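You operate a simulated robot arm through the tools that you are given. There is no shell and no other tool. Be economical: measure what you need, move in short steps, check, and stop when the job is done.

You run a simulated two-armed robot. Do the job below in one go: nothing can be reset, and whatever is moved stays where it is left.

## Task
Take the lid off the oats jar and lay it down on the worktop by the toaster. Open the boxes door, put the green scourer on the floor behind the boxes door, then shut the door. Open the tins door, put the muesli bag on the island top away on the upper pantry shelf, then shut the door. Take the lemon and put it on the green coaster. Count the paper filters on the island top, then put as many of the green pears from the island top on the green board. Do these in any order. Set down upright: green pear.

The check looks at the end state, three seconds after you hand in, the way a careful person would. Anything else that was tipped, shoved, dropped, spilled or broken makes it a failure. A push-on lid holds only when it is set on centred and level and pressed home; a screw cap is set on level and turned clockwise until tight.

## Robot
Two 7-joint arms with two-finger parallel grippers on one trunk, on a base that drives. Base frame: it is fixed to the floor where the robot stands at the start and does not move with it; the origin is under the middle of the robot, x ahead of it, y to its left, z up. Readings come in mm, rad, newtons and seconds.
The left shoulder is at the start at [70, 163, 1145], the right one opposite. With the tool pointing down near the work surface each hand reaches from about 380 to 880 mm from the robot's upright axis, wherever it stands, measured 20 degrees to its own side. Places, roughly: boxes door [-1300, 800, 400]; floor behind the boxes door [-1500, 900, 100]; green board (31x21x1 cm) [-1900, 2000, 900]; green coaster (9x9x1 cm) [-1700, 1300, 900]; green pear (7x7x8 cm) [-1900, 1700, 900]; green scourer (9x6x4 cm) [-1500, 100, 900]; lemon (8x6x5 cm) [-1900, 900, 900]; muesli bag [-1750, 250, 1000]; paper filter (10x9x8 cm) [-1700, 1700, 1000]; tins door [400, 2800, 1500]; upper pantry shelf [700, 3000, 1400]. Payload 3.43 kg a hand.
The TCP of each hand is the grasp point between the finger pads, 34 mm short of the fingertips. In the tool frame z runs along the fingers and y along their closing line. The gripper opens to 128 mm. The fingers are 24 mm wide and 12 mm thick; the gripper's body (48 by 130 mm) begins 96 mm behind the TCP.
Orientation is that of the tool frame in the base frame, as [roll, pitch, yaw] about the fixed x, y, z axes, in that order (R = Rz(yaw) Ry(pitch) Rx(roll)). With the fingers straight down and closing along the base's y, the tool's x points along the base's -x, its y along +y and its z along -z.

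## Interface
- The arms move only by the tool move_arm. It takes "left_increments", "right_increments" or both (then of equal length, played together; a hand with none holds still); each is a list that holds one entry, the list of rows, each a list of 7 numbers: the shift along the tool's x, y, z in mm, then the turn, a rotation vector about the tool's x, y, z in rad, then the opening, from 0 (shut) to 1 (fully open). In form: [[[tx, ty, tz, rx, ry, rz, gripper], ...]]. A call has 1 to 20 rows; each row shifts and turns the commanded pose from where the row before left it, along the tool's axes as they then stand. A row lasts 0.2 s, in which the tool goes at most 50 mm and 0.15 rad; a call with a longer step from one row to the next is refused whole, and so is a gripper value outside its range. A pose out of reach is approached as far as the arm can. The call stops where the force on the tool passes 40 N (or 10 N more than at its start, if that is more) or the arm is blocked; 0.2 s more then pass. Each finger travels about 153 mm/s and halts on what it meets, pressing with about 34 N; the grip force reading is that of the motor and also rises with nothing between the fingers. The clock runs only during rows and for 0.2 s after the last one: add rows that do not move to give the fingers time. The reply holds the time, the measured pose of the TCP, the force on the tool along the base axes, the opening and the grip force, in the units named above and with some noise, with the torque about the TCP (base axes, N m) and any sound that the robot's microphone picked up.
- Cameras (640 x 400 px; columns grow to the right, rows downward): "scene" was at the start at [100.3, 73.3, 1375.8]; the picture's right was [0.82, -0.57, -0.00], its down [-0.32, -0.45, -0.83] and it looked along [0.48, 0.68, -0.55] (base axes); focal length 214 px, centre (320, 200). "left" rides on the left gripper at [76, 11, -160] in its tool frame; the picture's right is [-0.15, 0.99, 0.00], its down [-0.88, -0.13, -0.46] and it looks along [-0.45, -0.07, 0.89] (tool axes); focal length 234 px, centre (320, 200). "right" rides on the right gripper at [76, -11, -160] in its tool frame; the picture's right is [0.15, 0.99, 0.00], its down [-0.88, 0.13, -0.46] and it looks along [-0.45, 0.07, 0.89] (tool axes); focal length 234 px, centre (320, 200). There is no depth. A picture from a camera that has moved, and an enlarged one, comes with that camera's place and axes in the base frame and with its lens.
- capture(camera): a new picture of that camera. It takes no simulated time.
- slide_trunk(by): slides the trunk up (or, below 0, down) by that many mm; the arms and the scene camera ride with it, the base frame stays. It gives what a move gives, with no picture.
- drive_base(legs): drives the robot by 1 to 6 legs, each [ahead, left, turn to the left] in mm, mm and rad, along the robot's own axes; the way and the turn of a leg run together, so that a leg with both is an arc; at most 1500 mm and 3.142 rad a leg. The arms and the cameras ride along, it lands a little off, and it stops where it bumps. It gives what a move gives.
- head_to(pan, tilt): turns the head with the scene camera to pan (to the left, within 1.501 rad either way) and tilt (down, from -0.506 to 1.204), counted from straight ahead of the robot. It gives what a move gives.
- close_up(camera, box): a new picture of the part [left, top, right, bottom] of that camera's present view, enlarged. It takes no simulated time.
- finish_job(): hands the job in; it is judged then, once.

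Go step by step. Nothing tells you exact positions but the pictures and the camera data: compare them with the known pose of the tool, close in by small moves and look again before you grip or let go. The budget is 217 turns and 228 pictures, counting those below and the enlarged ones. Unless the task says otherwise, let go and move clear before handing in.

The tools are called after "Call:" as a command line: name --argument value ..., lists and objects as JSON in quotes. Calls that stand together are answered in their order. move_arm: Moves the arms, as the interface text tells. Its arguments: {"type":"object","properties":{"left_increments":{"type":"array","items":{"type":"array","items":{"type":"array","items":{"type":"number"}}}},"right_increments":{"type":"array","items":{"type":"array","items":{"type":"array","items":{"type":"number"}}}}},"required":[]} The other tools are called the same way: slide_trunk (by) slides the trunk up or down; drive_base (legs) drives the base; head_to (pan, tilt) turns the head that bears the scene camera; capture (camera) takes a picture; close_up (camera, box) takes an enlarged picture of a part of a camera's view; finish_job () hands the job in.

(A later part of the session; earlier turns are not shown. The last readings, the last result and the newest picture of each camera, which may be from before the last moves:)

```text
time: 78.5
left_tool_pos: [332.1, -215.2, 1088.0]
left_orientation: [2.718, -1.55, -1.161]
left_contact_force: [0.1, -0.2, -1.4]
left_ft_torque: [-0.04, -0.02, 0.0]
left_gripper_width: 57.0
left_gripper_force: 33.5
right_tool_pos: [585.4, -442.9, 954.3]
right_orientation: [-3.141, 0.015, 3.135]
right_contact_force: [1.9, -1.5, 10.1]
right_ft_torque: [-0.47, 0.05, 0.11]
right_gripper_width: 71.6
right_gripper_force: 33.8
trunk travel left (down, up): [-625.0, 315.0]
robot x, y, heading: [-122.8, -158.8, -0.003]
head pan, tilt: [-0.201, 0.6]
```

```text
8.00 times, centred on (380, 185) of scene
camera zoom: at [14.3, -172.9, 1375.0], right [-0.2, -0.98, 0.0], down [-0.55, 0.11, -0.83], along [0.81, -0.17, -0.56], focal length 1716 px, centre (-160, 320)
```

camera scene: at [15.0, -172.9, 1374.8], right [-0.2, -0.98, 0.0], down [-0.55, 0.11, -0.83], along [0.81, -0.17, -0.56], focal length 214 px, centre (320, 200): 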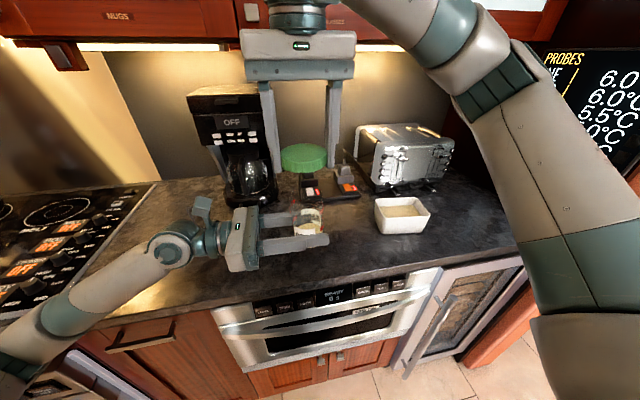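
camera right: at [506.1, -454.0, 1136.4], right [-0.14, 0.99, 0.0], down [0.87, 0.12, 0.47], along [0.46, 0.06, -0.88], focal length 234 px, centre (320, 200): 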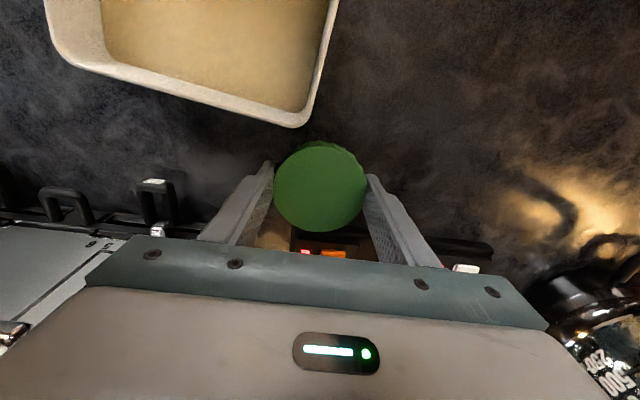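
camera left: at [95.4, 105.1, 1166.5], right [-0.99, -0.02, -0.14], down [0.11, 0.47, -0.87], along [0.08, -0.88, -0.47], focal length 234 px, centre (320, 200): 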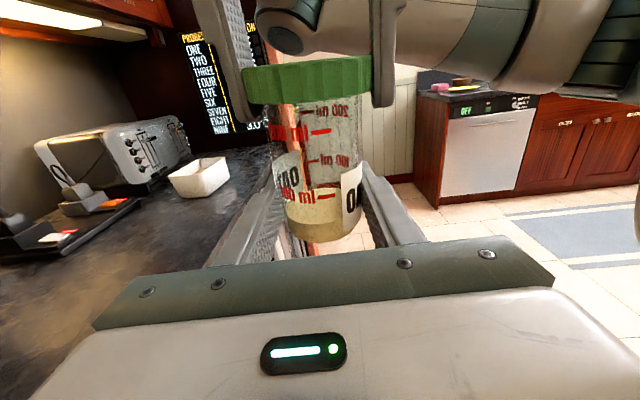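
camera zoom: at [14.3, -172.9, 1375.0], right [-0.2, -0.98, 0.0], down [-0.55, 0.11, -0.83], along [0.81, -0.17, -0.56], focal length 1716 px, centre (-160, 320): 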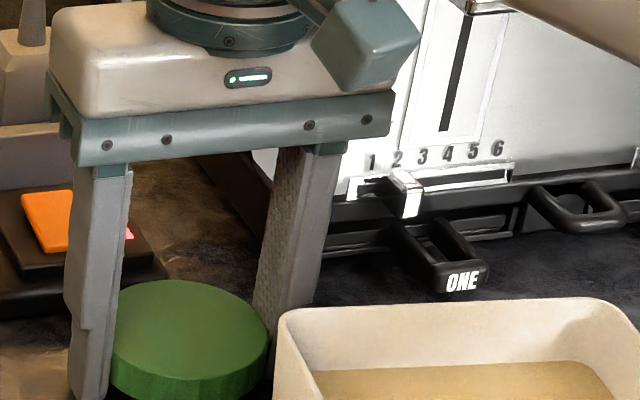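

Touched down. Release and raise.

Call:
move_arm --right_increments '[[[0, 0, -1, 0, 0, 0, 0.62], [0, 0, 0, 0, 0, 0, 0.7], [0, 0, 0, 0, 0, 0, 0.75], [0, 0, -20, 0, 0, 0, 0.75], [0, 0, -40, 0, 0, 0, 0.75], [0, 0, -45, 0, 0, 0, 0.75], [0, 0, -45, 0, 0, 0, 0.75], [0, 0, -45, 0, 0, 0, 0.75], [0, 0, -40, 0, 0, 0, 1], [0, 0, -40, 0, 0, 0, 1], [0, 0, 0, 0, 0, 0, 1]]]'

Call:
capture --camera "right"

Call:
capture --camera "scene"

```text
time: 80.9
left_tool_pos: [333.9, -215.4, 1087.5]
left_orientation: [2.671, -1.548, -1.113]
left_contact_force: [0.6, 0.1, -1.3]
left_ft_torque: [-0.02, -0.01, -0.04]
left_gripper_width: 56.8
left_gripper_force: 34.4
right_tool_pos: [580.3, -444.7, 1228.3]
right_orientation: [3.141, 0.012, 3.136]
right_contact_force: [0.2, 0.3, 0.3]
right_ft_torque: [0.04, 0.02, -0.03]
right_gripper_width: 128.0
right_gripper_force: 0.0
trunk travel left (down, up): [-625.0, 315.0]
robot x, y, heading: [-122.3, -158.5, -0.007]
head pan, tilt: [-0.201, 0.6]
```

```text
168 pictures are left
camera right: at [503.0, -454.6, 1386.7], right [-0.14, 0.99, 0.0], down [0.88, 0.12, 0.47], along [0.46, 0.07, -0.88], focal length 234 px, centre (320, 200)
```

right: 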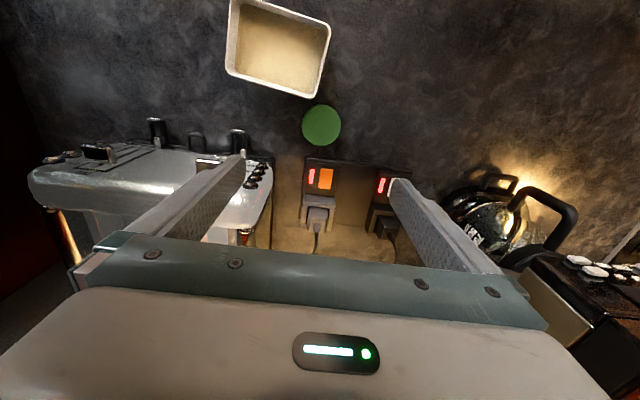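

```text
167 pictures are left
camera scene: at [16.2, -174.0, 1374.6], right [-0.2, -0.98, 0.0], down [-0.55, 0.12, -0.82], along [0.81, -0.17, -0.57], focal length 214 px, centre (320, 200)
```

scene: 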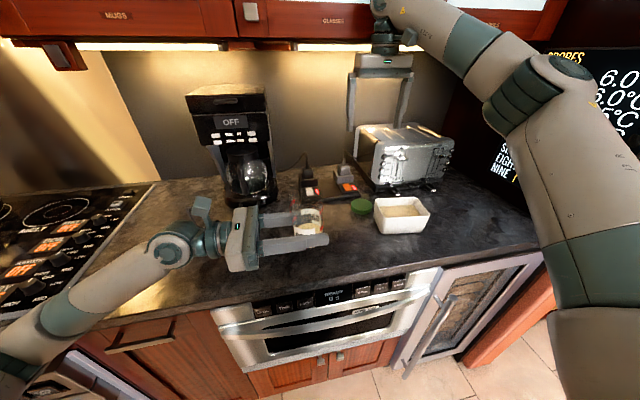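

Lid is down beside the toaster. Now I'll hand the jar over to the right hand from above, to set it back on the worktop.

Call:
move_arm --right_increments '[[[31, 29, 0, 0, 0, 0, 1], [31, 29, 0, 0, 0, 0, 1], [31, 29, 0, 0, 0, 0, 1], [31, 29, 0, 0, 0, 0, 1], [31, 29, 0, 0, 0, 0, 1], [31, 29, 0, 0, 0, 0, 1], [31, 29, 0, 0, 0, 0, 1], [31, 29, 0, 0, 0, 0, 1], [0, 0, 0, 0, 0, 0, 1]]]'

Call:
capture --camera "right"

Call:
capture --camera "left"

```text
time: 82.9
left_tool_pos: [332.0, -216.4, 1086.1]
left_orientation: [2.699, -1.549, -1.142]
left_contact_force: [0.2, -0.1, -1.3]
left_ft_torque: [-0.02, 0.02, -0.02]
left_gripper_width: 57.1
left_gripper_force: 34.0
right_tool_pos: [335.9, -213.2, 1226.2]
right_orientation: [3.14, 0.011, 3.135]
right_contact_force: [0.5, -0.7, -0.1]
right_ft_torque: [0.03, 0.01, 0.03]
right_gripper_width: 128.0
right_gripper_force: 0.0
trunk travel left (down, up): [-625.0, 315.0]
robot x, y, heading: [-123.4, -158.3, 0.001]
head pan, tilt: [-0.201, 0.6]
```

```text
166 pictures are left
camera right: at [257.1, -223.5, 1385.1], right [-0.14, 0.99, 0.0], down [0.88, 0.12, 0.47], along [0.46, 0.07, -0.88], focal length 234 px, centre (320, 200)
```

right: 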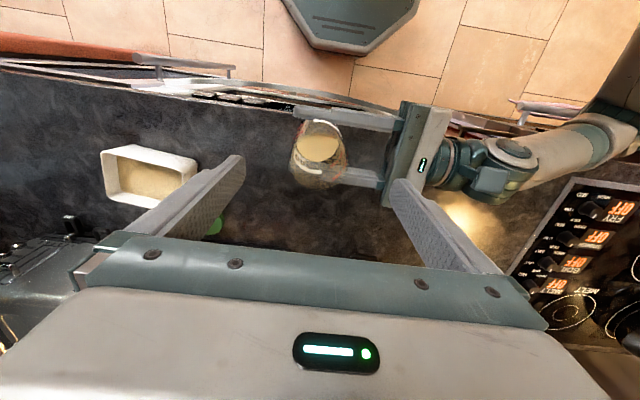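

```text
165 pictures are left
camera left: at [324.3, -58.4, 1165.6], right [-0.99, 0.02, -0.14], down [0.13, 0.47, -0.87], along [0.05, -0.88, -0.47], focal length 234 px, centre (320, 200)
```

left: 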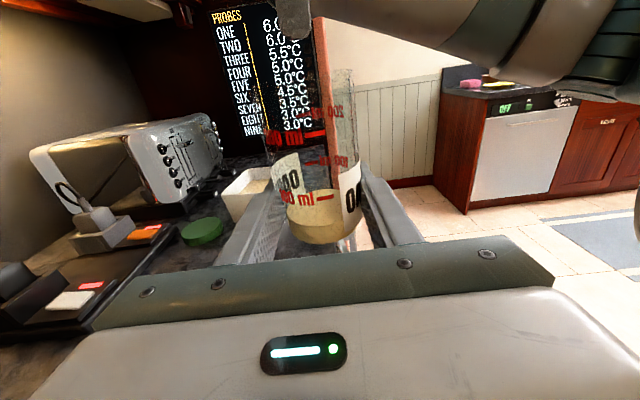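

Call:
close_up --camera "right" --box '[250, 90, 410, 220]'

Call:
close_up --camera "left" --box '[220, 40, 400, 250]'

```text
3.08 times, centred on (330, 155) of right
camera zoom: at [257.1, -223.5, 1385.1], right [-0.14, 0.99, 0.0], down [0.88, 0.12, 0.47], along [0.46, 0.07, -0.88], focal length 720 px, centre (289, 338)
```

zoom: 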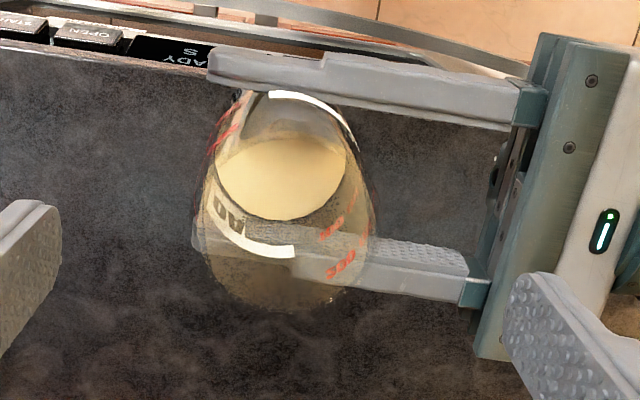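

```text
1.90 times, centred on (310, 145) of left
camera zoom: at [324.3, -58.4, 1165.6], right [-0.99, 0.02, -0.14], down [0.13, 0.47, -0.87], along [0.05, -0.88, -0.47], focal length 446 px, centre (339, 305)
```

zoom: 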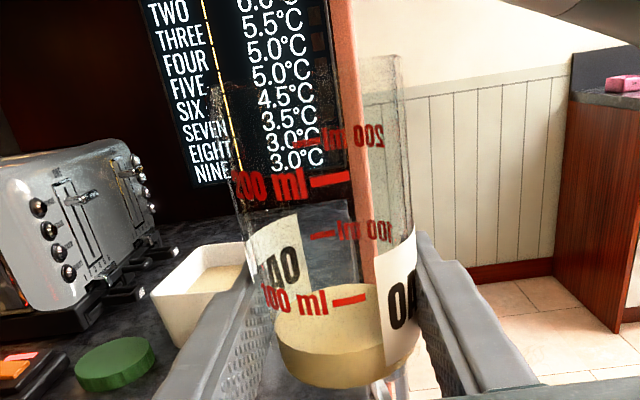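

Rim centre ≈ [338, -211], well within the open fingers. Descend around the rim and grip with the right, then open the left.

Call:
move_arm --right_increments '[[[-2, 2, 20, 0, 0, 0, 1], [0, 0, 25, 0, 0, 0, 1], [0, 0, 25, 0, 0, 0, 1], [0, 0, 14, 0, 0, 0, 1], [0, 0, 0, 0, 0, 0, 0.8], [0, 0, 0, 0, 0, 0, 0.6], [0, 0, 0, 0, 0, 0, 0.4], [0, 0, 0, 0, 0, 0, 0.2], [0, 0, 0, 0, 0, 0, 0], [0, 0, 0, 0, 0, 0, 0]]]'

Call:
capture --camera "left"

Call:
capture --camera "scene"

```text
time: 85.1
left_tool_pos: [333.5, -216.4, 1086.3]
left_orientation: [2.711, -1.551, -1.15]
left_contact_force: [-1.4, 27.5, 0.1]
left_ft_torque: [0.06, -0.24, 0.11]
left_gripper_width: 57.0
left_gripper_force: 33.5
right_tool_pos: [339.9, -209.5, 1139.7]
right_orientation: [-3.138, 0.014, 3.136]
right_contact_force: [1.2, -28.1, -0.9]
right_ft_torque: [-1.51, 0.17, 0.08]
right_gripper_width: 57.3
right_gripper_force: 34.2
trunk travel left (down, up): [-625.0, 315.0]
robot x, y, heading: [-118.7, -150.2, 0.0]
head pan, tilt: [-0.201, 0.6]
```

```text
162 pictures are left
camera left: at [324.3, -57.2, 1165.7], right [-0.99, 0.01, -0.14], down [0.13, 0.47, -0.87], along [0.05, -0.88, -0.47], focal length 234 px, centre (320, 200)
```

left: 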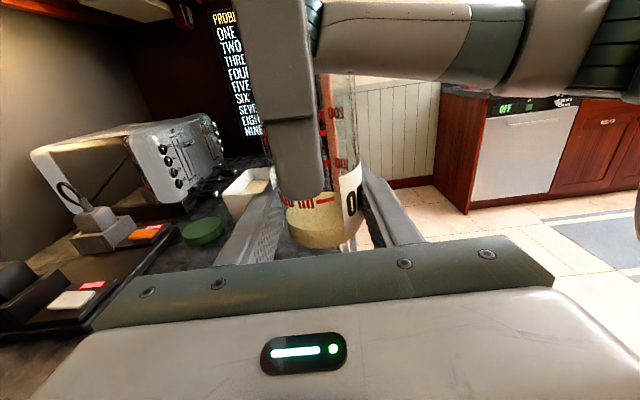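

```text
161 pictures are left
camera scene: at [15.2, -173.2, 1374.7], right [-0.2, -0.98, 0.0], down [-0.55, 0.11, -0.82], along [0.81, -0.17, -0.57], focal length 214 px, centre (320, 200)
```

scene: 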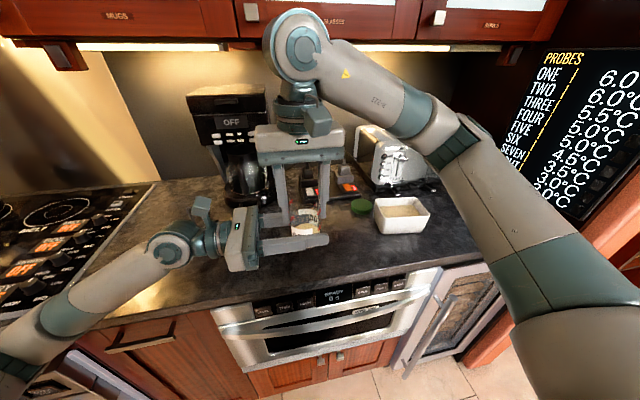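

Right hand holds the jar. Open the left and withdraw it.

Call:
move_arm --left_increments '[[[0, 0, 0, 0, 0, 0, 0.5], [0, 0, 0, 0, 0, 0, 0.7], [0, 0, 0, 0, 0, 0, 0.9], [0, 0, -30, 0, 0, 0, 1], [0, 0, -40, 0, 0, 0, 1], [0, 0, -40, 0, 0, 0, 1], [0, 0, -40, 0, 0, 0, 1], [0, 0, -40, 0, 0, 0, 1], [0, 0, 0, 0, 0, 0, 1]]]'

Call:
capture --camera "scene"

Call:
close_up --camera "left" --box '[200, 40, 400, 200]'

```text
time: 87.1
left_tool_pos: [336.2, -25.6, 1091.8]
left_orientation: [2.7, -1.548, -1.142]
left_contact_force: [0.5, -0.7, -0.2]
left_ft_torque: [0.03, -0.01, 0.01]
left_gripper_width: 128.0
left_gripper_force: 0.0
right_tool_pos: [339.7, -208.7, 1140.2]
right_orientation: [3.14, 0.012, 3.134]
right_contact_force: [0.3, -0.9, -1.0]
right_ft_torque: [-0.01, 0.01, 0.01]
right_gripper_width: 56.5
right_gripper_force: 34.1
trunk travel left (down, up): [-625.0, 315.0]
robot x, y, heading: [-122.1, -155.8, -0.003]
head pan, tilt: [-0.201, 0.6]
```

```text
160 pictures are left
camera scene: at [15.7, -173.9, 1374.6], right [-0.2, -0.98, 0.0], down [-0.55, 0.12, -0.82], along [0.81, -0.17, -0.57], focal length 214 px, centre (320, 200)
```

scene: 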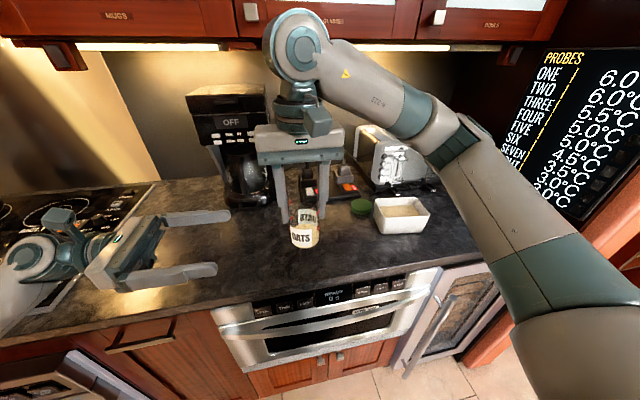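

```text
2.50 times, centred on (300, 120) of left
camera zoom: at [327.6, 132.1, 1169.6], right [-0.99, 0.02, -0.14], down [0.13, 0.47, -0.87], along [0.05, -0.88, -0.47], focal length 585 px, centre (370, 400)
```

zoom: 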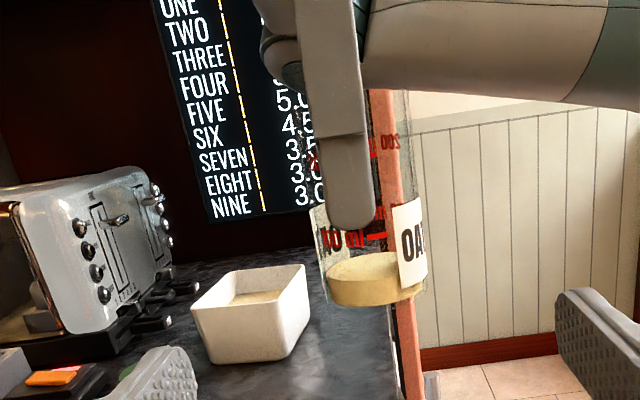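

Jar hangs level. Carry it back to about [538, -205] and lower.

Call:
move_arm --right_increments '[[[-40, 1, 0, 0, 0, 0, 0], [-40, 1, 0, 0, 0, 0, 0], [-40, 1, 0, 0, 0, 0, 0], [-40, 1, 0, 0, 0, 0, 0], [-38, 1, 0, 0, 0, 0, 0], [0, 0, 35, 0, 0, 0, 0], [0, 0, 35, 0, 0, 0, 0], [0, 0, 30, 0, 0, 0, 0], [0, 0, 0, 0, 0, 0, 0]]]'

Call:
close_up --camera "scene" --box '[200, 100, 400, 240]'

```text
time: 89.1
left_tool_pos: [334.2, -24.5, 1092.0]
left_orientation: [2.698, -1.546, -1.14]
left_contact_force: [-0.8, -0.4, -0.2]
left_ft_torque: [0.0, 0.01, 0.0]
left_gripper_width: 127.7
left_gripper_force: 0.0
right_tool_pos: [535.2, -202.3, 1042.3]
right_orientation: [-3.141, 0.015, 3.135]
right_contact_force: [0.2, -0.6, 0.0]
right_ft_torque: [-0.02, -0.02, 0.01]
right_gripper_width: 56.9
right_gripper_force: 33.7
trunk travel left (down, up): [-625.0, 315.0]
robot x, y, heading: [-118.9, -154.8, -0.007]
head pan, tilt: [-0.201, 0.6]
```

```text
2.86 times, centred on (300, 170) of scene
camera zoom: at [15.0, -173.1, 1374.8], right [-0.2, -0.98, 0.0], down [-0.55, 0.11, -0.83], along [0.81, -0.17, -0.56], focal length 613 px, centre (377, 286)
```

zoom: 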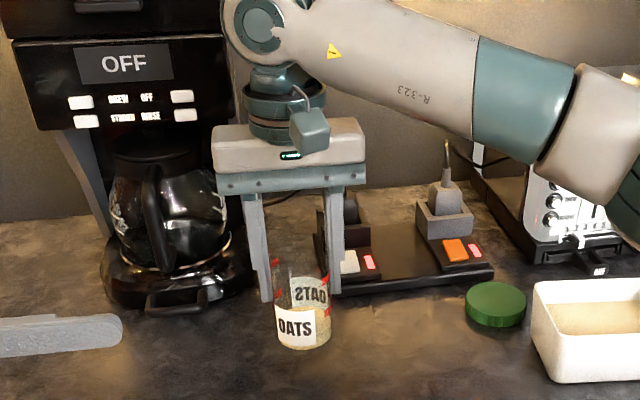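

Call:
move_arm --right_increments '[[[0, 0, 10, 0, 0, 0, 0], [0, 0, 8, 0, 0, 0, 0], [0, 0, 4, 0, 0, 0, 0], [0, 0, 3, 0, 0, 0, 0], [0, 0, 0, 0, 0, 0, 0]]]'

Call:
close_up --camera "scene" --box '[200, 100, 400, 240]'

```text
time: 90.3
left_tool_pos: [335.0, -25.6, 1091.8]
left_orientation: [2.685, -1.548, -1.129]
left_contact_force: [-0.1, 0.3, 0.7]
left_ft_torque: [0.0, -0.02, -0.01]
left_gripper_width: 127.8
left_gripper_force: 0.0
right_tool_pos: [537.0, -204.7, 1018.5]
right_orientation: [3.141, 0.013, 3.133]
right_contact_force: [0.9, 0.6, 0.2]
right_ft_torque: [0.02, 0.0, -0.02]
right_gripper_width: 56.8
right_gripper_force: 34.2
trunk travel left (down, up): [-625.0, 315.0]
robot x, y, heading: [-120.5, -155.8, -0.001]
head pan, tilt: [-0.201, 0.6]
```

```text
2.86 times, centred on (300, 170) of scene
camera zoom: at [15.3, -173.1, 1374.7], right [-0.2, -0.98, 0.0], down [-0.55, 0.11, -0.82], along [0.81, -0.17, -0.57], focal length 613 px, centre (377, 286)
```

zoom: 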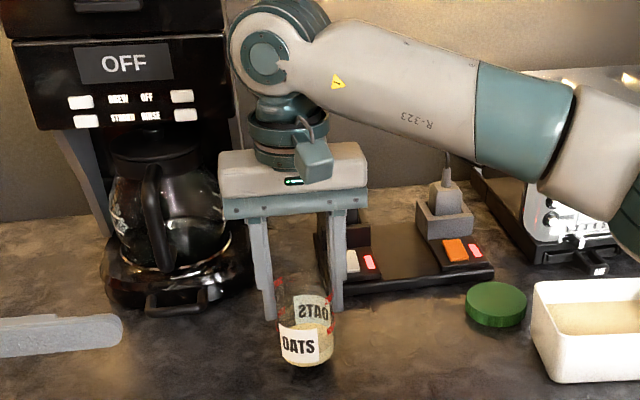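

Call:
move_arm --right_increments '[[[0, 0, 4, 0, 0, 0, 0], [0, 0, 3, 0, 0, 0, 0], [0, 0, 2, 0, 0, 0, 0], [0, 0, 0, 0, 0, 0, 0]]]'

Call:
move_arm --right_increments '[[[0, 0, 2, 0, 0, 0, 0], [0, 0, 1, 0, 0, 0, 0], [0, 0, 0, 0, 0, 0, 0]]]'

Call:
close_up --camera "scene" --box '[240, 160, 360, 240]'

```text
time: 91.3
left_tool_pos: [334.6, -25.5, 1091.6]
left_orientation: [2.687, -1.547, -1.129]
left_contact_force: [-0.5, 0.2, 0.0]
left_ft_torque: [0.0, 0.02, 0.01]
left_gripper_width: 127.9
left_gripper_force: 0.1
right_tool_pos: [537.1, -204.8, 1009.9]
right_orientation: [-3.14, 0.013, 3.135]
right_contact_force: [0.3, -0.1, 0.4]
right_ft_torque: [-0.03, 0.0, 0.01]
right_gripper_width: 56.7
right_gripper_force: 33.9
trunk travel left (down, up): [-625.0, 315.0]
robot x, y, heading: [-119.6, -157.1, -0.001]
head pan, tilt: [-0.201, 0.6]
```

```text
time: 92.1
left_tool_pos: [334.8, -26.1, 1091.0]
left_orientation: [2.687, -1.548, -1.131]
left_contact_force: [-0.1, 0.3, 0.2]
left_ft_torque: [-0.01, 0.02, -0.03]
left_gripper_width: 128.0
left_gripper_force: 0.0
right_tool_pos: [537.9, -203.0, 1006.9]
right_orientation: [3.139, 0.015, 3.135]
right_contact_force: [0.2, 0.1, -0.1]
right_ft_torque: [0.02, 0.0, 0.01]
right_gripper_width: 56.7
right_gripper_force: 34.0
trunk travel left (down, up): [-625.0, 315.0]
robot x, y, heading: [-121.1, -157.6, 0.0]
head pan, tilt: [-0.201, 0.6]
```

```text
5.00 times, centred on (300, 200) of scene
camera zoom: at [15.3, -173.1, 1374.7], right [-0.2, -0.98, 0.0], down [-0.55, 0.11, -0.82], along [0.81, -0.17, -0.57], focal length 1072 px, centre (420, 200)
```

zoom: 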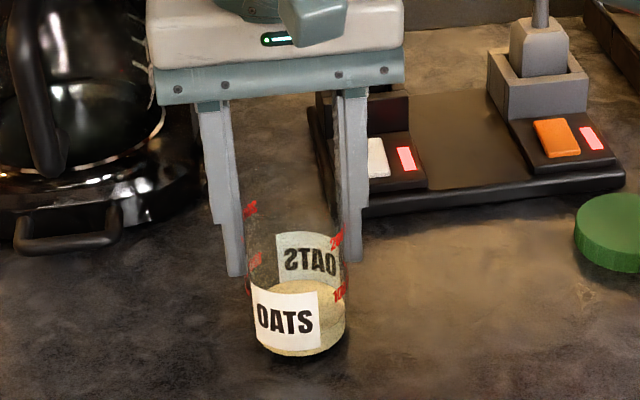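

Very near the surface now; feel for contact in 1 mm steps.

Call:
move_arm --right_increments '[[[0, 0, 1, 0, 0, 0, 0], [0, 0, 1, 0, 0, 0, 0], [0, 0, 1, 0, 0, 0, 0], [0, 0, 0, 0, 0, 0, 0]]]'

Call:
move_arm --right_increments '[[[0, 0, 1, 0, 0, 0, 0], [0, 0, 1, 0, 0, 0, 0], [0, 0, 0, 0, 0, 0, 0]]]'

```text
time: 93.1
left_tool_pos: [335.7, -26.7, 1092.5]
left_orientation: [2.686, -1.548, -1.129]
left_contact_force: [-0.2, 0.1, -0.3]
left_ft_torque: [-0.05, 0.02, 0.0]
left_gripper_width: 128.1
left_gripper_force: 0.1
right_tool_pos: [539.0, -203.5, 1004.6]
right_orientation: [3.141, 0.014, 3.133]
right_contact_force: [0.0, -0.3, -0.3]
right_ft_torque: [0.02, 0.0, -0.02]
right_gripper_width: 56.9
right_gripper_force: 33.7
trunk travel left (down, up): [-625.0, 315.0]
robot x, y, heading: [-118.1, -155.5, -0.004]
head pan, tilt: [-0.201, 0.6]
```

```text
time: 93.9
left_tool_pos: [333.9, -24.5, 1092.2]
left_orientation: [2.716, -1.549, -1.158]
left_contact_force: [0.9, 0.4, -0.7]
left_ft_torque: [-0.01, -0.02, 0.01]
left_gripper_width: 127.8
left_gripper_force: 0.1
right_tool_pos: [538.5, -203.3, 1003.3]
right_orientation: [3.14, 0.016, 3.134]
right_contact_force: [3.3, 0.2, 10.0]
right_ft_torque: [-0.02, -0.4, -0.01]
right_gripper_width: 56.9
right_gripper_force: 33.9
trunk travel left (down, up): [-625.0, 315.0]
robot x, y, heading: [-121.0, -156.4, 0.001]
head pan, tilt: [-0.201, 0.6]
```

Contact. Release, rise, and verify.

Call:
move_arm --right_increments '[[[0, 0, -1, 0, 0, 0, 0.5], [0, 0, 0, 0, 0, 0, 0.65], [0, 0, 0, 0, 0, 0, 0.85], [0, 0, -30, 0, 0, 0, 0.9], [0, 0, -40, 0, 0, 0, 0.9], [0, 0, -45, 0, 0, 0, 0.9], [0, 0, -45, 0, 0, 0, 0.9], [0, 0, -45, 0, 0, 0, 0.9], [0, 0, -40, 0, 0, 0, 1], [0, 0, 0, 0, 0, 0, 1]]]'

Call:
capture --camera "scene"

```text
time: 96.1
left_tool_pos: [335.7, -26.7, 1091.7]
left_orientation: [2.662, -1.548, -1.104]
left_contact_force: [0.3, -0.3, -0.1]
left_ft_torque: [-0.05, 0.01, -0.03]
left_gripper_width: 128.1
left_gripper_force: 0.1
right_tool_pos: [533.8, -205.6, 1244.9]
right_orientation: [3.14, 0.012, 3.137]
right_contact_force: [-0.2, 0.5, -0.3]
right_ft_torque: [0.01, 0.0, 0.0]
right_gripper_width: 127.9
right_gripper_force: 0.0
trunk travel left (down, up): [-625.0, 315.0]
robot x, y, heading: [-120.7, -156.0, -0.006]
head pan, tilt: [-0.201, 0.6]
```

```text
155 pictures are left
camera scene: at [16.3, -173.6, 1374.6], right [-0.2, -0.98, 0.0], down [-0.55, 0.12, -0.82], along [0.81, -0.17, -0.57], focal length 214 px, centre (320, 200)
```

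scene: 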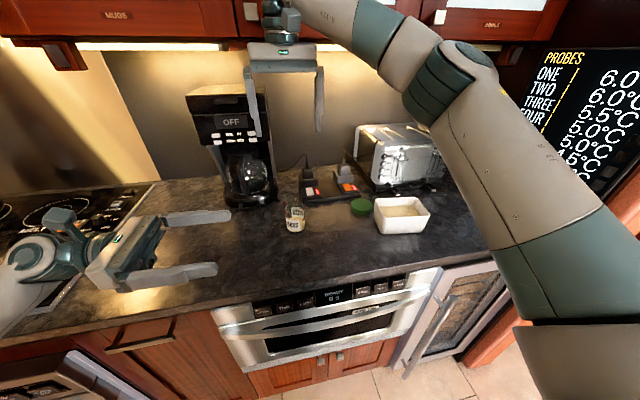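

The jar is back upright and the lid lies by the toaster. Now I back away, restore the left hand to pointing down, and turn to the island.

Call:
drive_base --legs '[[-450, 0, 0]]'

Call:
move_arm --left_increments '[[[10, 0, -20, -0.0806, -0.0806, 0.0806, 1], [10, 0, -20, -0.0806, -0.0806, 0.0806, 1], [10, 0, -20, -0.0806, -0.0806, 0.0806, 1], [10, 0, -20, -0.0806, -0.0806, 0.0806, 1], [0, 0, -20, -0.0806, -0.0806, 0.0806, 1], [0, 0, -20, -0.0806, -0.0806, 0.0806, 1], [0, 0, 0, -0.0806, -0.0806, 0.0806, 1], [0, 0, 0, -0.0806, -0.0806, 0.0806, 1], [0, 0, 0, -0.0806, -0.0806, 0.0806, 1], [0, 0, 0, -0.0806, -0.0806, 0.0806, 1], [0, 0, 0, -0.0806, -0.0806, 0.0806, 1], [0, 0, 0, -0.0806, -0.0806, 0.0806, 1], [0, 0, 0, -0.0806, -0.0806, 0.0806, 1], [0, 0, 0, -0.0806, -0.0806, 0.0806, 1], [0, 0, 0, -0.0806, -0.0806, 0.0806, 1], [0, 0, 0, 0, 0, 0, 1]]]'

Call:
drive_base --legs '[[0, 0, 3.14]]'

Call:
head_to --pan -0.3 --tilt 0.5

Call:
capture --camera "scene"

```text
time: 98.9
left_tool_pos: [-120.5, -24.0, 1091.8]
left_orientation: [2.693, -1.549, -1.136]
left_contact_force: [-0.8, -0.1, -0.1]
left_ft_torque: [-0.03, 0.01, -0.02]
left_gripper_width: 127.9
left_gripper_force: 0.0
right_tool_pos: [79.0, -205.0, 1244.8]
right_orientation: [-3.14, 0.015, 3.136]
right_contact_force: [0.0, -0.3, 0.3]
right_ft_torque: [0.0, -0.01, -0.01]
right_gripper_width: 127.9
right_gripper_force: 0.1
trunk travel left (down, up): [-625.0, 315.0]
robot x, y, heading: [-572.6, -155.5, -0.006]
head pan, tilt: [-0.201, 0.6]
```

```text
time: 102.3
left_tool_pos: [-102.5, 82.9, 1159.7]
left_orientation: [3.121, -0.008, 3.127]
left_contact_force: [-0.2, 0.7, 0.6]
left_ft_torque: [-0.01, 0.02, -0.02]
left_gripper_width: 127.7
left_gripper_force: 0.0
right_tool_pos: [78.9, -203.8, 1244.6]
right_orientation: [-3.139, 0.011, 3.134]
right_contact_force: [0.2, 0.1, -0.3]
right_ft_torque: [-0.02, -0.01, -0.03]
right_gripper_width: 128.0
right_gripper_force: 0.0
trunk travel left (down, up): [-625.0, 315.0]
robot x, y, heading: [-575.8, -152.4, -0.007]
head pan, tilt: [-0.201, 0.6]
```

```text
time: 110.0
left_tool_pos: [-1057.0, -373.6, 1159.2]
left_orientation: [3.122, -0.008, -0.047]
left_contact_force: [-0.8, 0.1, 0.9]
left_ft_torque: [-0.01, -0.01, 0.01]
left_gripper_width: 127.6
left_gripper_force: 0.0
right_tool_pos: [-1229.8, -80.2, 1245.4]
right_orientation: [-3.141, 0.014, -0.04]
right_contact_force: [-0.1, -0.2, -0.1]
right_ft_torque: [0.0, -0.02, 0.0]
right_gripper_width: 128.2
right_gripper_force: 0.1
trunk travel left (down, up): [-625.0, 315.0]
robot x, y, heading: [-575.9, -154.5, 3.102]
head pan, tilt: [-0.201, 0.6]
```

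```text
time: 110.6
left_tool_pos: [-1056.8, -374.3, 1159.3]
left_orientation: [3.12, -0.008, -0.046]
left_contact_force: [-0.6, -0.3, 0.1]
left_ft_torque: [0.02, -0.01, 0.01]
left_gripper_width: 128.0
left_gripper_force: 0.1
right_tool_pos: [-1229.0, -81.5, 1245.5]
right_orientation: [3.14, 0.013, -0.04]
right_contact_force: [0.4, -0.2, 0.0]
right_ft_torque: [0.0, -0.02, -0.03]
right_gripper_width: 128.2
right_gripper_force: 0.0
trunk travel left (down, up): [-625.0, 315.0]
robot x, y, heading: [-574.9, -151.6, 3.101]
head pan, tilt: [-0.3, 0.499]
```

```text
154 pictures are left
camera scene: at [-713.5, -121.1, 1383.8], right [0.33, 0.94, 0.0], down [0.45, -0.16, -0.88], along [-0.83, 0.29, -0.48], focal length 214 px, centre (320, 200)
```

scene: 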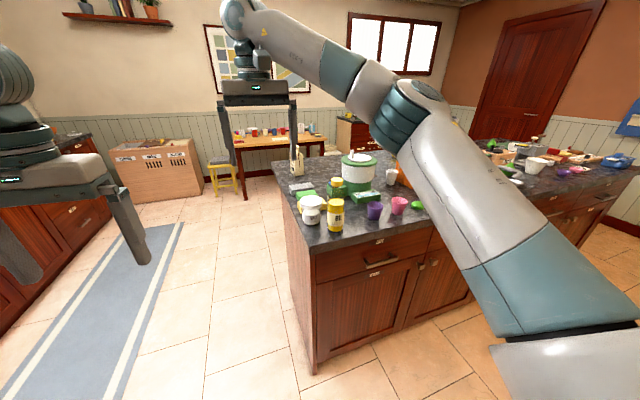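

I see the island. I drive along it (to my right) to view all the items.

Call:
drive_base --legs '[[0, -800, 0.04]]'

Call:
head_to --pan 0.35 --tilt 0.5

Call:
capture --camera "scene"

Call:
head_to --pan -0.75 --tilt 0.4

Call:
capture --camera "scene"

```text
time: 114.9
left_tool_pos: [-1032.5, 414.9, 1158.3]
left_orientation: [3.12, -0.01, -0.009]
left_contact_force: [-0.4, 0.0, 0.3]
left_ft_torque: [0.0, 0.01, 0.02]
left_gripper_width: 128.3
left_gripper_force: 0.1
right_tool_pos: [-1216.0, 700.6, 1244.9]
right_orientation: [3.14, 0.013, -0.001]
right_contact_force: [-0.3, 0.3, -0.8]
right_ft_torque: [0.03, 0.0, -0.04]
right_gripper_width: 127.9
right_gripper_force: 0.1
trunk travel left (down, up): [-625.0, 315.0]
robot x, y, heading: [-562.3, 653.2, 3.141]
head pan, tilt: [-0.3, 0.499]
```

```text
time: 116.0
left_tool_pos: [-1032.4, 414.6, 1158.5]
left_orientation: [3.122, -0.008, -0.008]
left_contact_force: [-0.1, 0.5, -0.5]
left_ft_torque: [0.01, 0.02, 0.0]
left_gripper_width: 128.2
left_gripper_force: 0.0
right_tool_pos: [-1215.9, 699.6, 1245.8]
right_orientation: [-3.141, 0.014, -0.001]
right_contact_force: [0.4, 0.5, -0.8]
right_ft_torque: [0.02, -0.03, -0.01]
right_gripper_width: 127.8
right_gripper_force: 0.2
trunk travel left (down, up): [-625.0, 315.0]
robot x, y, heading: [-559.1, 654.5, 3.143]
head pan, tilt: [0.351, 0.499]
```

```text
153 pictures are left
camera scene: at [-697.7, 621.9, 1383.8], right [-0.34, 0.94, 0.0], down [0.45, 0.16, -0.88], along [-0.82, -0.3, -0.48], focal length 214 px, centre (320, 200)
```

scene: 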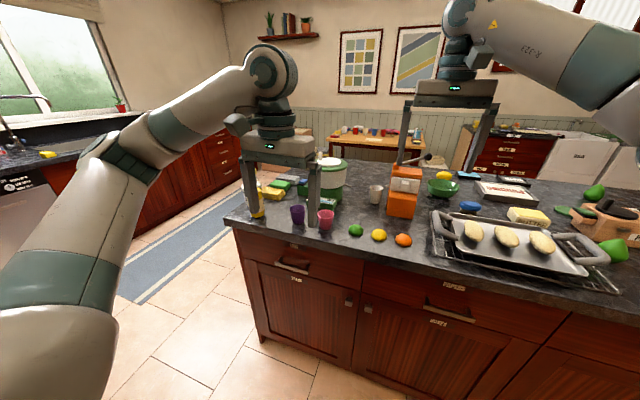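

```text
time: 117.3
left_tool_pos: [-1032.3, 414.2, 1158.7]
left_orientation: [3.12, -0.01, -0.008]
left_contact_force: [-0.1, -0.4, -0.5]
left_ft_torque: [0.05, 0.01, 0.05]
left_gripper_width: 127.9
left_gripper_force: 0.1
right_tool_pos: [-1216.1, 700.8, 1246.4]
right_orientation: [3.14, 0.015, -0.002]
right_contact_force: [0.0, -0.2, 0.1]
right_ft_torque: [0.0, 0.0, -0.02]
right_gripper_width: 127.9
right_gripper_force: 0.2
trunk travel left (down, up): [-625.0, 315.0]
robot x, y, heading: [-562.5, 650.8, 3.143]
head pan, tilt: [-0.75, 0.4]
```

```text
152 pictures are left
camera scene: at [-679.9, 716.3, 1392.9], right [0.68, 0.73, 0.0], down [0.28, -0.27, -0.92], along [-0.67, 0.63, -0.39], focal length 214 px, centre (320, 200)
```

scene: 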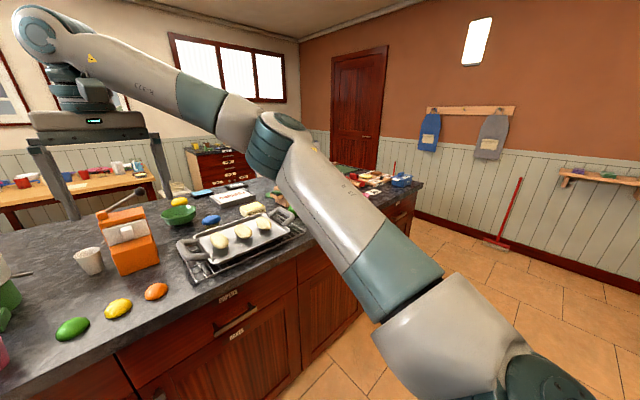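

Cluttered island. I take close-ups to identify the items.

Call:
close_up --camera "scene" --box '[0, 150, 320, 350]'

Call:
head_to --pan 0.35 --tilt 0.5

Call:
close_up --camera "scene" --box '[220, 140, 420, 265]'

Call:
close_up --camera "scene" --box '[400, 140, 640, 290]'

Call:
close_up --camera "scene" --box '[230, 220, 640, 400]'

```text
2.00 times, centred on (160, 250) of scene
camera zoom: at [-679.9, 716.3, 1392.9], right [0.68, 0.73, 0.0], down [0.28, -0.27, -0.92], along [-0.67, 0.63, -0.39], focal length 429 px, centre (640, 100)
```

zoom: 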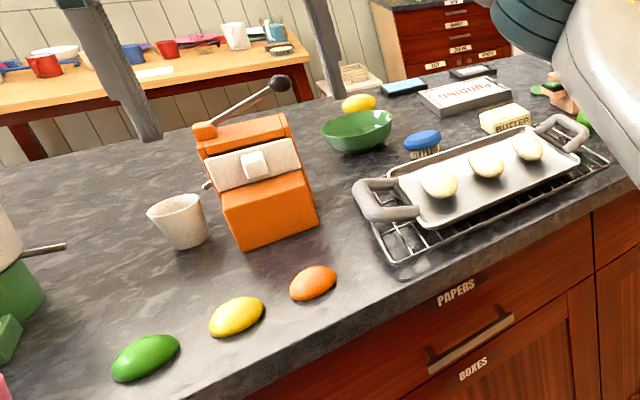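

```text
time: 118.6
left_tool_pos: [-1031.7, 414.3, 1159.3]
left_orientation: [3.121, -0.009, -0.009]
left_contact_force: [0.0, 0.5, 0.3]
left_ft_torque: [0.02, 0.01, -0.01]
left_gripper_width: 128.3
left_gripper_force: 0.0
right_tool_pos: [-1215.2, 700.6, 1245.2]
right_orientation: [3.141, 0.015, -0.001]
right_contact_force: [0.8, 0.0, 0.2]
right_ft_torque: [0.02, 0.02, 0.01]
right_gripper_width: 128.1
right_gripper_force: 0.0
trunk travel left (down, up): [-625.0, 315.0]
robot x, y, heading: [-562.6, 653.8, 3.146]
head pan, tilt: [0.351, 0.499]
```

```text
3.20 times, centred on (320, 202) of scene
camera zoom: at [-697.7, 622.0, 1383.8], right [-0.34, 0.94, 0.0], down [0.45, 0.16, -0.88], along [-0.82, -0.3, -0.48], focal length 686 px, centre (320, 192)
```

zoom: 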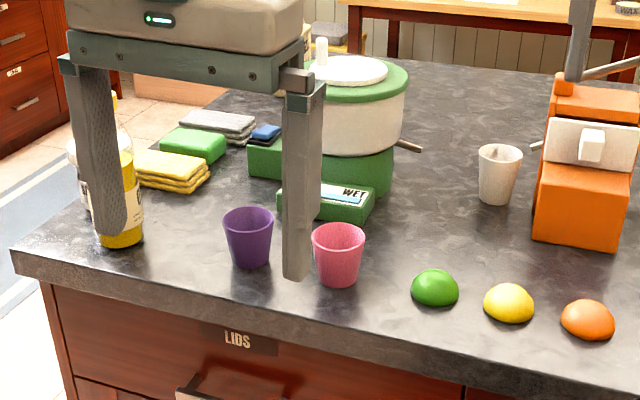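

```text
2.67 times, centred on (520, 215) of scene
camera zoom: at [-697.7, 622.0, 1383.8], right [-0.34, 0.94, 0.0], down [0.45, 0.16, -0.88], along [-0.82, -0.3, -0.48], focal length 572 px, centre (-213, 160)
```

zoom: 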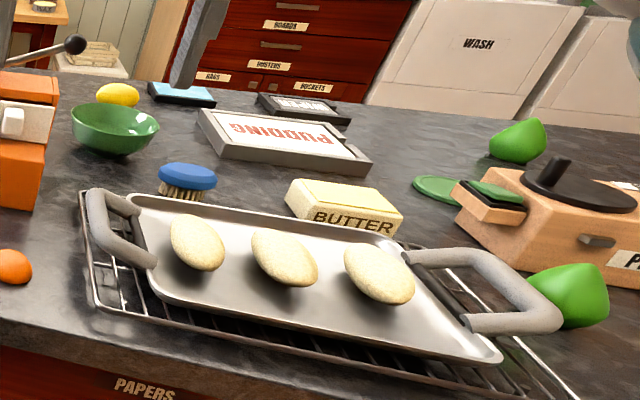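

```text
1.56 times, centred on (435, 310) of scene
camera zoom: at [-697.7, 622.0, 1383.8], right [-0.34, 0.94, 0.0], down [0.45, 0.16, -0.88], along [-0.82, -0.3, -0.48], focal length 335 px, centre (140, 28)
```

zoom: 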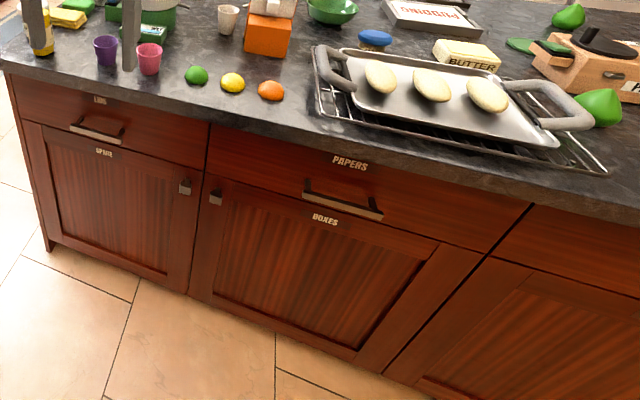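

Labels identified: BOXES door with its knob at the left edge (hinge on the right), green scourer at ≈[-1530, 105]. I back off, then turn the right hand forward and lower the trunk for the knob.

Call:
drive_base --legs '[[-120, 150, 0]]'

Call:
move_arm --right_increments '[[[0, 0, 10, 0, -0.143, 0, 1], [0, 0, 10, 0, -0.143, 0, 1], [0, 0, 0, 0, -0.143, 0, 1], [0, 0, 0, 0, -0.143, 0, 1], [0, 0, 0, 0, -0.143, 0, 1], [0, 0, 0, 0, -0.143, 0, 1], [0, 0, 0, 0, -0.143, 0, 1], [0, 0, 0, 0, -0.143, 0, 1], [0, 0, 0, 0, -0.143, 0, 1], [0, 0, 0, 0, -0.143, 0, 1], [0, 0, 0, 0, -0.143, 0, 1], [0, 0, 0, 0, 0, 0, 1]]]'

Call:
slide_trunk --by -600

Call:
capture --camera "right"

Call:
head_to --pan -0.3 --tilt 0.3

Call:
capture --camera "scene"

```text
time: 120.2
left_tool_pos: [-913.9, 260.7, 1159.2]
left_orientation: [3.122, -0.01, -0.009]
left_contact_force: [0.5, 0.0, -0.4]
left_ft_torque: [-0.01, 0.02, 0.01]
left_gripper_width: 128.1
left_gripper_force: 0.1
right_tool_pos: [-1098.1, 547.3, 1245.6]
right_orientation: [3.14, 0.013, 0.0]
right_contact_force: [-0.1, 0.2, 0.2]
right_ft_torque: [0.0, -0.02, 0.0]
right_gripper_width: 128.0
right_gripper_force: 0.3
trunk travel left (down, up): [-625.0, 315.0]
robot x, y, heading: [-442.2, 496.5, -3.136]
head pan, tilt: [0.351, 0.499]
```

```text
time: 122.8
left_tool_pos: [-912.8, 259.8, 1158.2]
left_orientation: [3.12, -0.009, -0.009]
left_contact_force: [0.8, 0.1, 0.1]
left_ft_torque: [0.0, 0.02, -0.06]
left_gripper_width: 128.1
left_gripper_force: 0.0
right_tool_pos: [-1098.6, 546.7, 1225.6]
right_orientation: [0.072, 1.554, -3.072]
right_contact_force: [0.5, 0.0, 0.1]
right_ft_torque: [0.01, 0.04, 0.01]
right_gripper_width: 128.2
right_gripper_force: 0.1
trunk travel left (down, up): [-625.0, 315.0]
robot x, y, heading: [-442.1, 498.5, -3.139]
head pan, tilt: [0.351, 0.499]
```

```text
refused: -600 is not a number from -400 to 400
```

```text
147 pictures are left
camera right: at [-940.0, 557.9, 1146.9], right [0.0, -0.99, -0.15], down [0.47, -0.13, 0.87], along [-0.88, -0.07, 0.47], focal length 234 px, centre (320, 200)
```

right: 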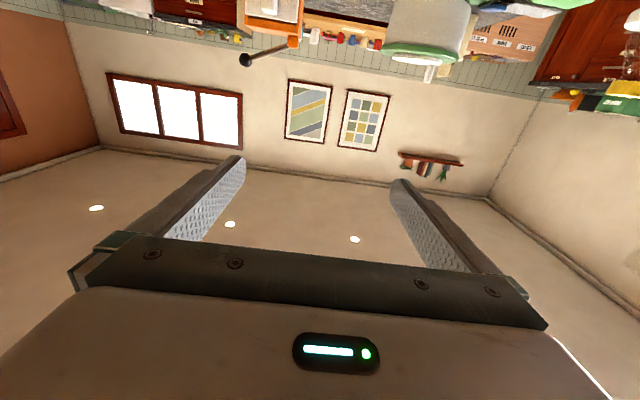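

```text
time: 123.8
left_tool_pos: [-913.3, 260.7, 1158.6]
left_orientation: [3.121, -0.01, -0.008]
left_contact_force: [-0.5, 0.1, 0.1]
left_ft_torque: [0.0, 0.0, 0.0]
left_gripper_width: 128.2
left_gripper_force: 0.1
right_tool_pos: [-1099.1, 547.1, 1225.0]
right_orientation: [0.06, 1.557, -3.083]
right_contact_force: [-0.6, 0.1, 0.4]
right_ft_torque: [-0.02, 0.02, 0.0]
right_gripper_width: 128.4
right_gripper_force: 0.0
trunk travel left (down, up): [-625.0, 315.0]
robot x, y, heading: [-442.3, 498.9, -3.137]
head pan, tilt: [-0.3, 0.3]
```

```text
146 pictures are left
camera scene: at [-583.0, 526.8, 1402.2], right [0.29, 0.96, 0.0], down [0.28, -0.09, -0.96], along [-0.91, 0.28, -0.3], focal length 214 px, centre (320, 200)
```

scene: 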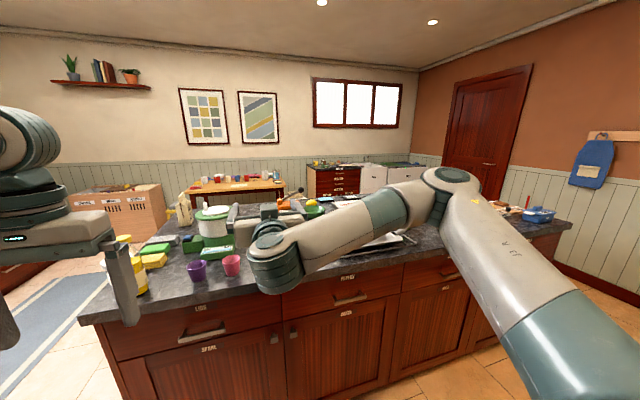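

Lower the trunk in two slides.

Call:
slide_trunk --by -400

Call:
slide_trunk --by -220

Call:
head_to --pan 0.0 --tilt 0.3

Call:
capture --camera "scene"

Call:
capture --camera "right"

```text
time: 127.7
left_tool_pos: [-911.9, 259.8, 759.0]
left_orientation: [3.12, -0.01, -0.01]
left_contact_force: [0.3, -0.4, -1.0]
left_ft_torque: [-0.03, -0.01, 0.01]
left_gripper_width: 128.2
left_gripper_force: 0.0
right_tool_pos: [-1098.2, 546.3, 824.8]
right_orientation: [0.064, 1.558, -3.08]
right_contact_force: [0.2, -0.1, 0.8]
right_ft_torque: [0.0, -0.04, 0.02]
right_gripper_width: 128.2
right_gripper_force: 0.1
trunk travel left (down, up): [-225.0, 715.0]
robot x, y, heading: [-445.6, 494.6, -3.142]
head pan, tilt: [-0.3, 0.3]
```

```text
time: 130.0
left_tool_pos: [-913.7, 259.9, 539.2]
left_orientation: [3.122, -0.01, -0.01]
left_contact_force: [0.4, -0.3, -0.2]
left_ft_torque: [0.03, -0.03, 0.0]
left_gripper_width: 128.3
left_gripper_force: 0.1
right_tool_pos: [-1098.7, 545.8, 605.4]
right_orientation: [0.064, 1.557, -3.079]
right_contact_force: [-0.9, 0.0, -0.5]
right_ft_torque: [0.0, 0.0, -0.01]
right_gripper_width: 128.0
right_gripper_force: 0.2
trunk travel left (down, up): [-5.0, 935.0]
robot x, y, heading: [-444.7, 501.0, -3.138]
head pan, tilt: [-0.3, 0.3]
```

```text
time: 130.8
left_tool_pos: [-913.5, 260.3, 538.8]
left_orientation: [3.119, -0.01, -0.011]
left_contact_force: [0.4, -0.9, -0.8]
left_ft_torque: [0.03, 0.03, 0.0]
left_gripper_width: 128.2
left_gripper_force: 0.0
right_tool_pos: [-1099.2, 546.4, 605.1]
right_orientation: [0.06, 1.557, -3.082]
right_contact_force: [0.7, -0.4, 0.3]
right_ft_torque: [-0.04, -0.03, -0.01]
right_gripper_width: 128.0
right_gripper_force: 0.0
trunk travel left (down, up): [-5.0, 935.0]
robot x, y, heading: [-445.2, 495.8, -3.142]
head pan, tilt: [0.0, 0.3]
```

```text
145 pictures are left
camera scene: at [-587.0, 499.4, 782.2], right [0.0, 1.0, 0.0], down [0.3, 0.0, -0.96], along [-0.96, 0.0, -0.3], focal length 214 px, centre (320, 200)
```

scene: 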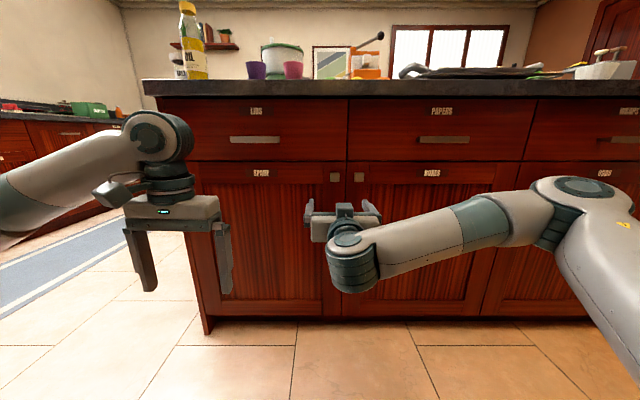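

```text
144 pictures are left
camera right: at [-940.1, 557.8, 526.9], right [0.0, -0.99, -0.15], down [0.47, -0.13, 0.87], along [-0.88, -0.07, 0.46], focal length 234 px, centre (320, 200)
```

right: 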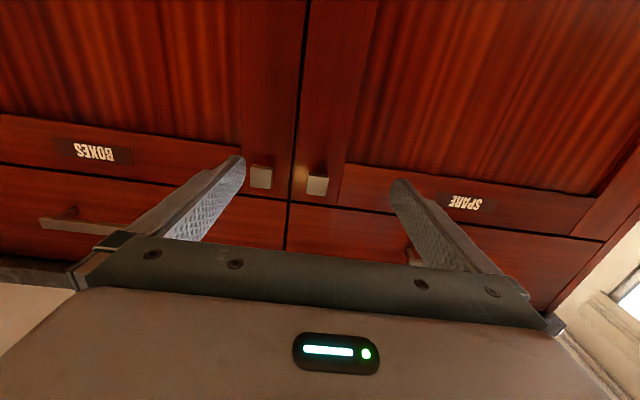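

Knob triangulates to ≈[-1228, 617, 654]. I align the right hand with it, partly closed, stopping short.

Call:
move_arm --right_increments '[[[-16, -24, 0, 0, 0, 0, 0.6], [-16, -24, 0, 0, 0, 0, 0.47], [-16, -23, 0, 0, 0, 0, 0.47], [0, 0, 30, 0, 0, 0, 0.47], [0, 0, 30, 0, 0, 0, 0.47], [0, 0, 0, 0, 0, 0, 0.47]]]'

Call:
capture --camera "right"

Call:
close_up --camera "scene" --box '[280, 130, 480, 260]'

```text
time: 132.2
left_tool_pos: [-912.7, 260.2, 537.8]
left_orientation: [3.12, -0.011, -0.01]
left_contact_force: [-0.3, 1.0, -0.3]
left_ft_torque: [-0.01, -0.02, 0.0]
left_gripper_width: 127.9
left_gripper_force: 0.0
right_tool_pos: [-1158.1, 616.8, 654.0]
right_orientation: [0.037, 1.557, -3.103]
right_contact_force: [0.3, 0.3, 0.3]
right_ft_torque: [-0.01, -0.04, -0.01]
right_gripper_width: 60.2
right_gripper_force: 0.1
trunk travel left (down, up): [-5.0, 935.0]
robot x, y, heading: [-441.2, 500.3, -3.14]
head pan, tilt: [0.0, 0.3]
```

```text
143 pictures are left
camera right: at [-1000.1, 627.8, 576.7], right [0.0, -0.99, -0.15], down [0.47, -0.13, 0.87], along [-0.88, -0.07, 0.46], focal length 234 px, centre (320, 200)
```

right: 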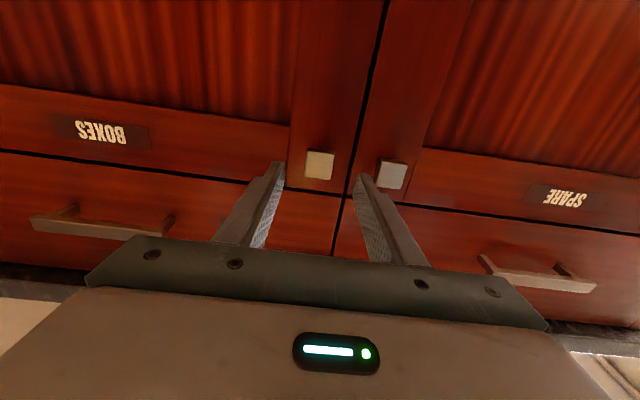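

```text
3.08 times, centred on (380, 195) of scene
camera zoom: at [-587.1, 499.3, 782.2], right [0.0, 1.0, 0.0], down [0.3, 0.0, -0.96], along [-0.96, 0.0, -0.3], focal length 660 px, centre (135, 215)
```

zoom: 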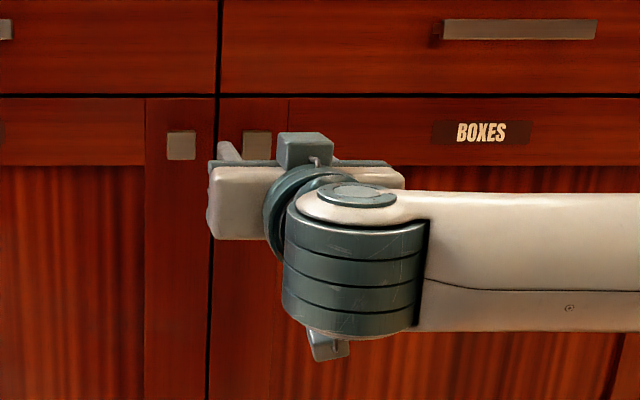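

Aligned. Advance 48 mm and close on the knob.

Call:
move_arm --right_increments '[[[0, 0, 20, 0, 0, 0, 0.47], [0, 0, 15, 0, 0, 0, 0.47], [0, 0, 12, 0, 0, 0, 0.47], [0, 0, 0, 0, 0, 0, 0.3], [0, 0, 0, 0, 0, 0, 0.1], [0, 0, 0, 0, 0, 0, 0], [0, 0, 0, 0, 0, 0, 0]]]'

Call:
capture --camera "right"

```text
time: 133.8
left_tool_pos: [-913.6, 260.3, 538.5]
left_orientation: [3.121, -0.008, -0.007]
left_contact_force: [0.3, 0.2, 0.1]
left_ft_torque: [0.0, 0.03, 0.01]
left_gripper_width: 127.9
left_gripper_force: 0.1
right_tool_pos: [-1205.0, 617.5, 655.3]
right_orientation: [0.037, 1.555, -3.103]
right_contact_force: [0.1, -2.2, 0.8]
right_ft_torque: [0.11, 0.05, 0.31]
right_gripper_width: 27.8
right_gripper_force: 45.0
trunk travel left (down, up): [-5.0, 935.0]
robot x, y, heading: [-439.0, 501.0, -3.14]
head pan, tilt: [0.0, 0.3]
```

```text
141 pictures are left
camera right: at [-1046.4, 628.9, 576.9], right [0.0, -0.99, -0.15], down [0.47, -0.13, 0.87], along [-0.88, -0.07, 0.46], focal length 234 px, centre (320, 200)
```

right: 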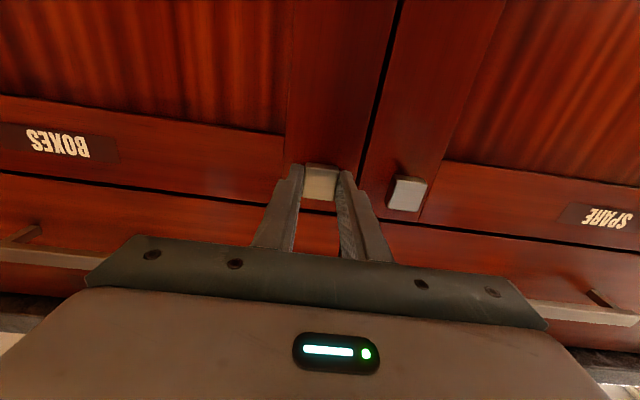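

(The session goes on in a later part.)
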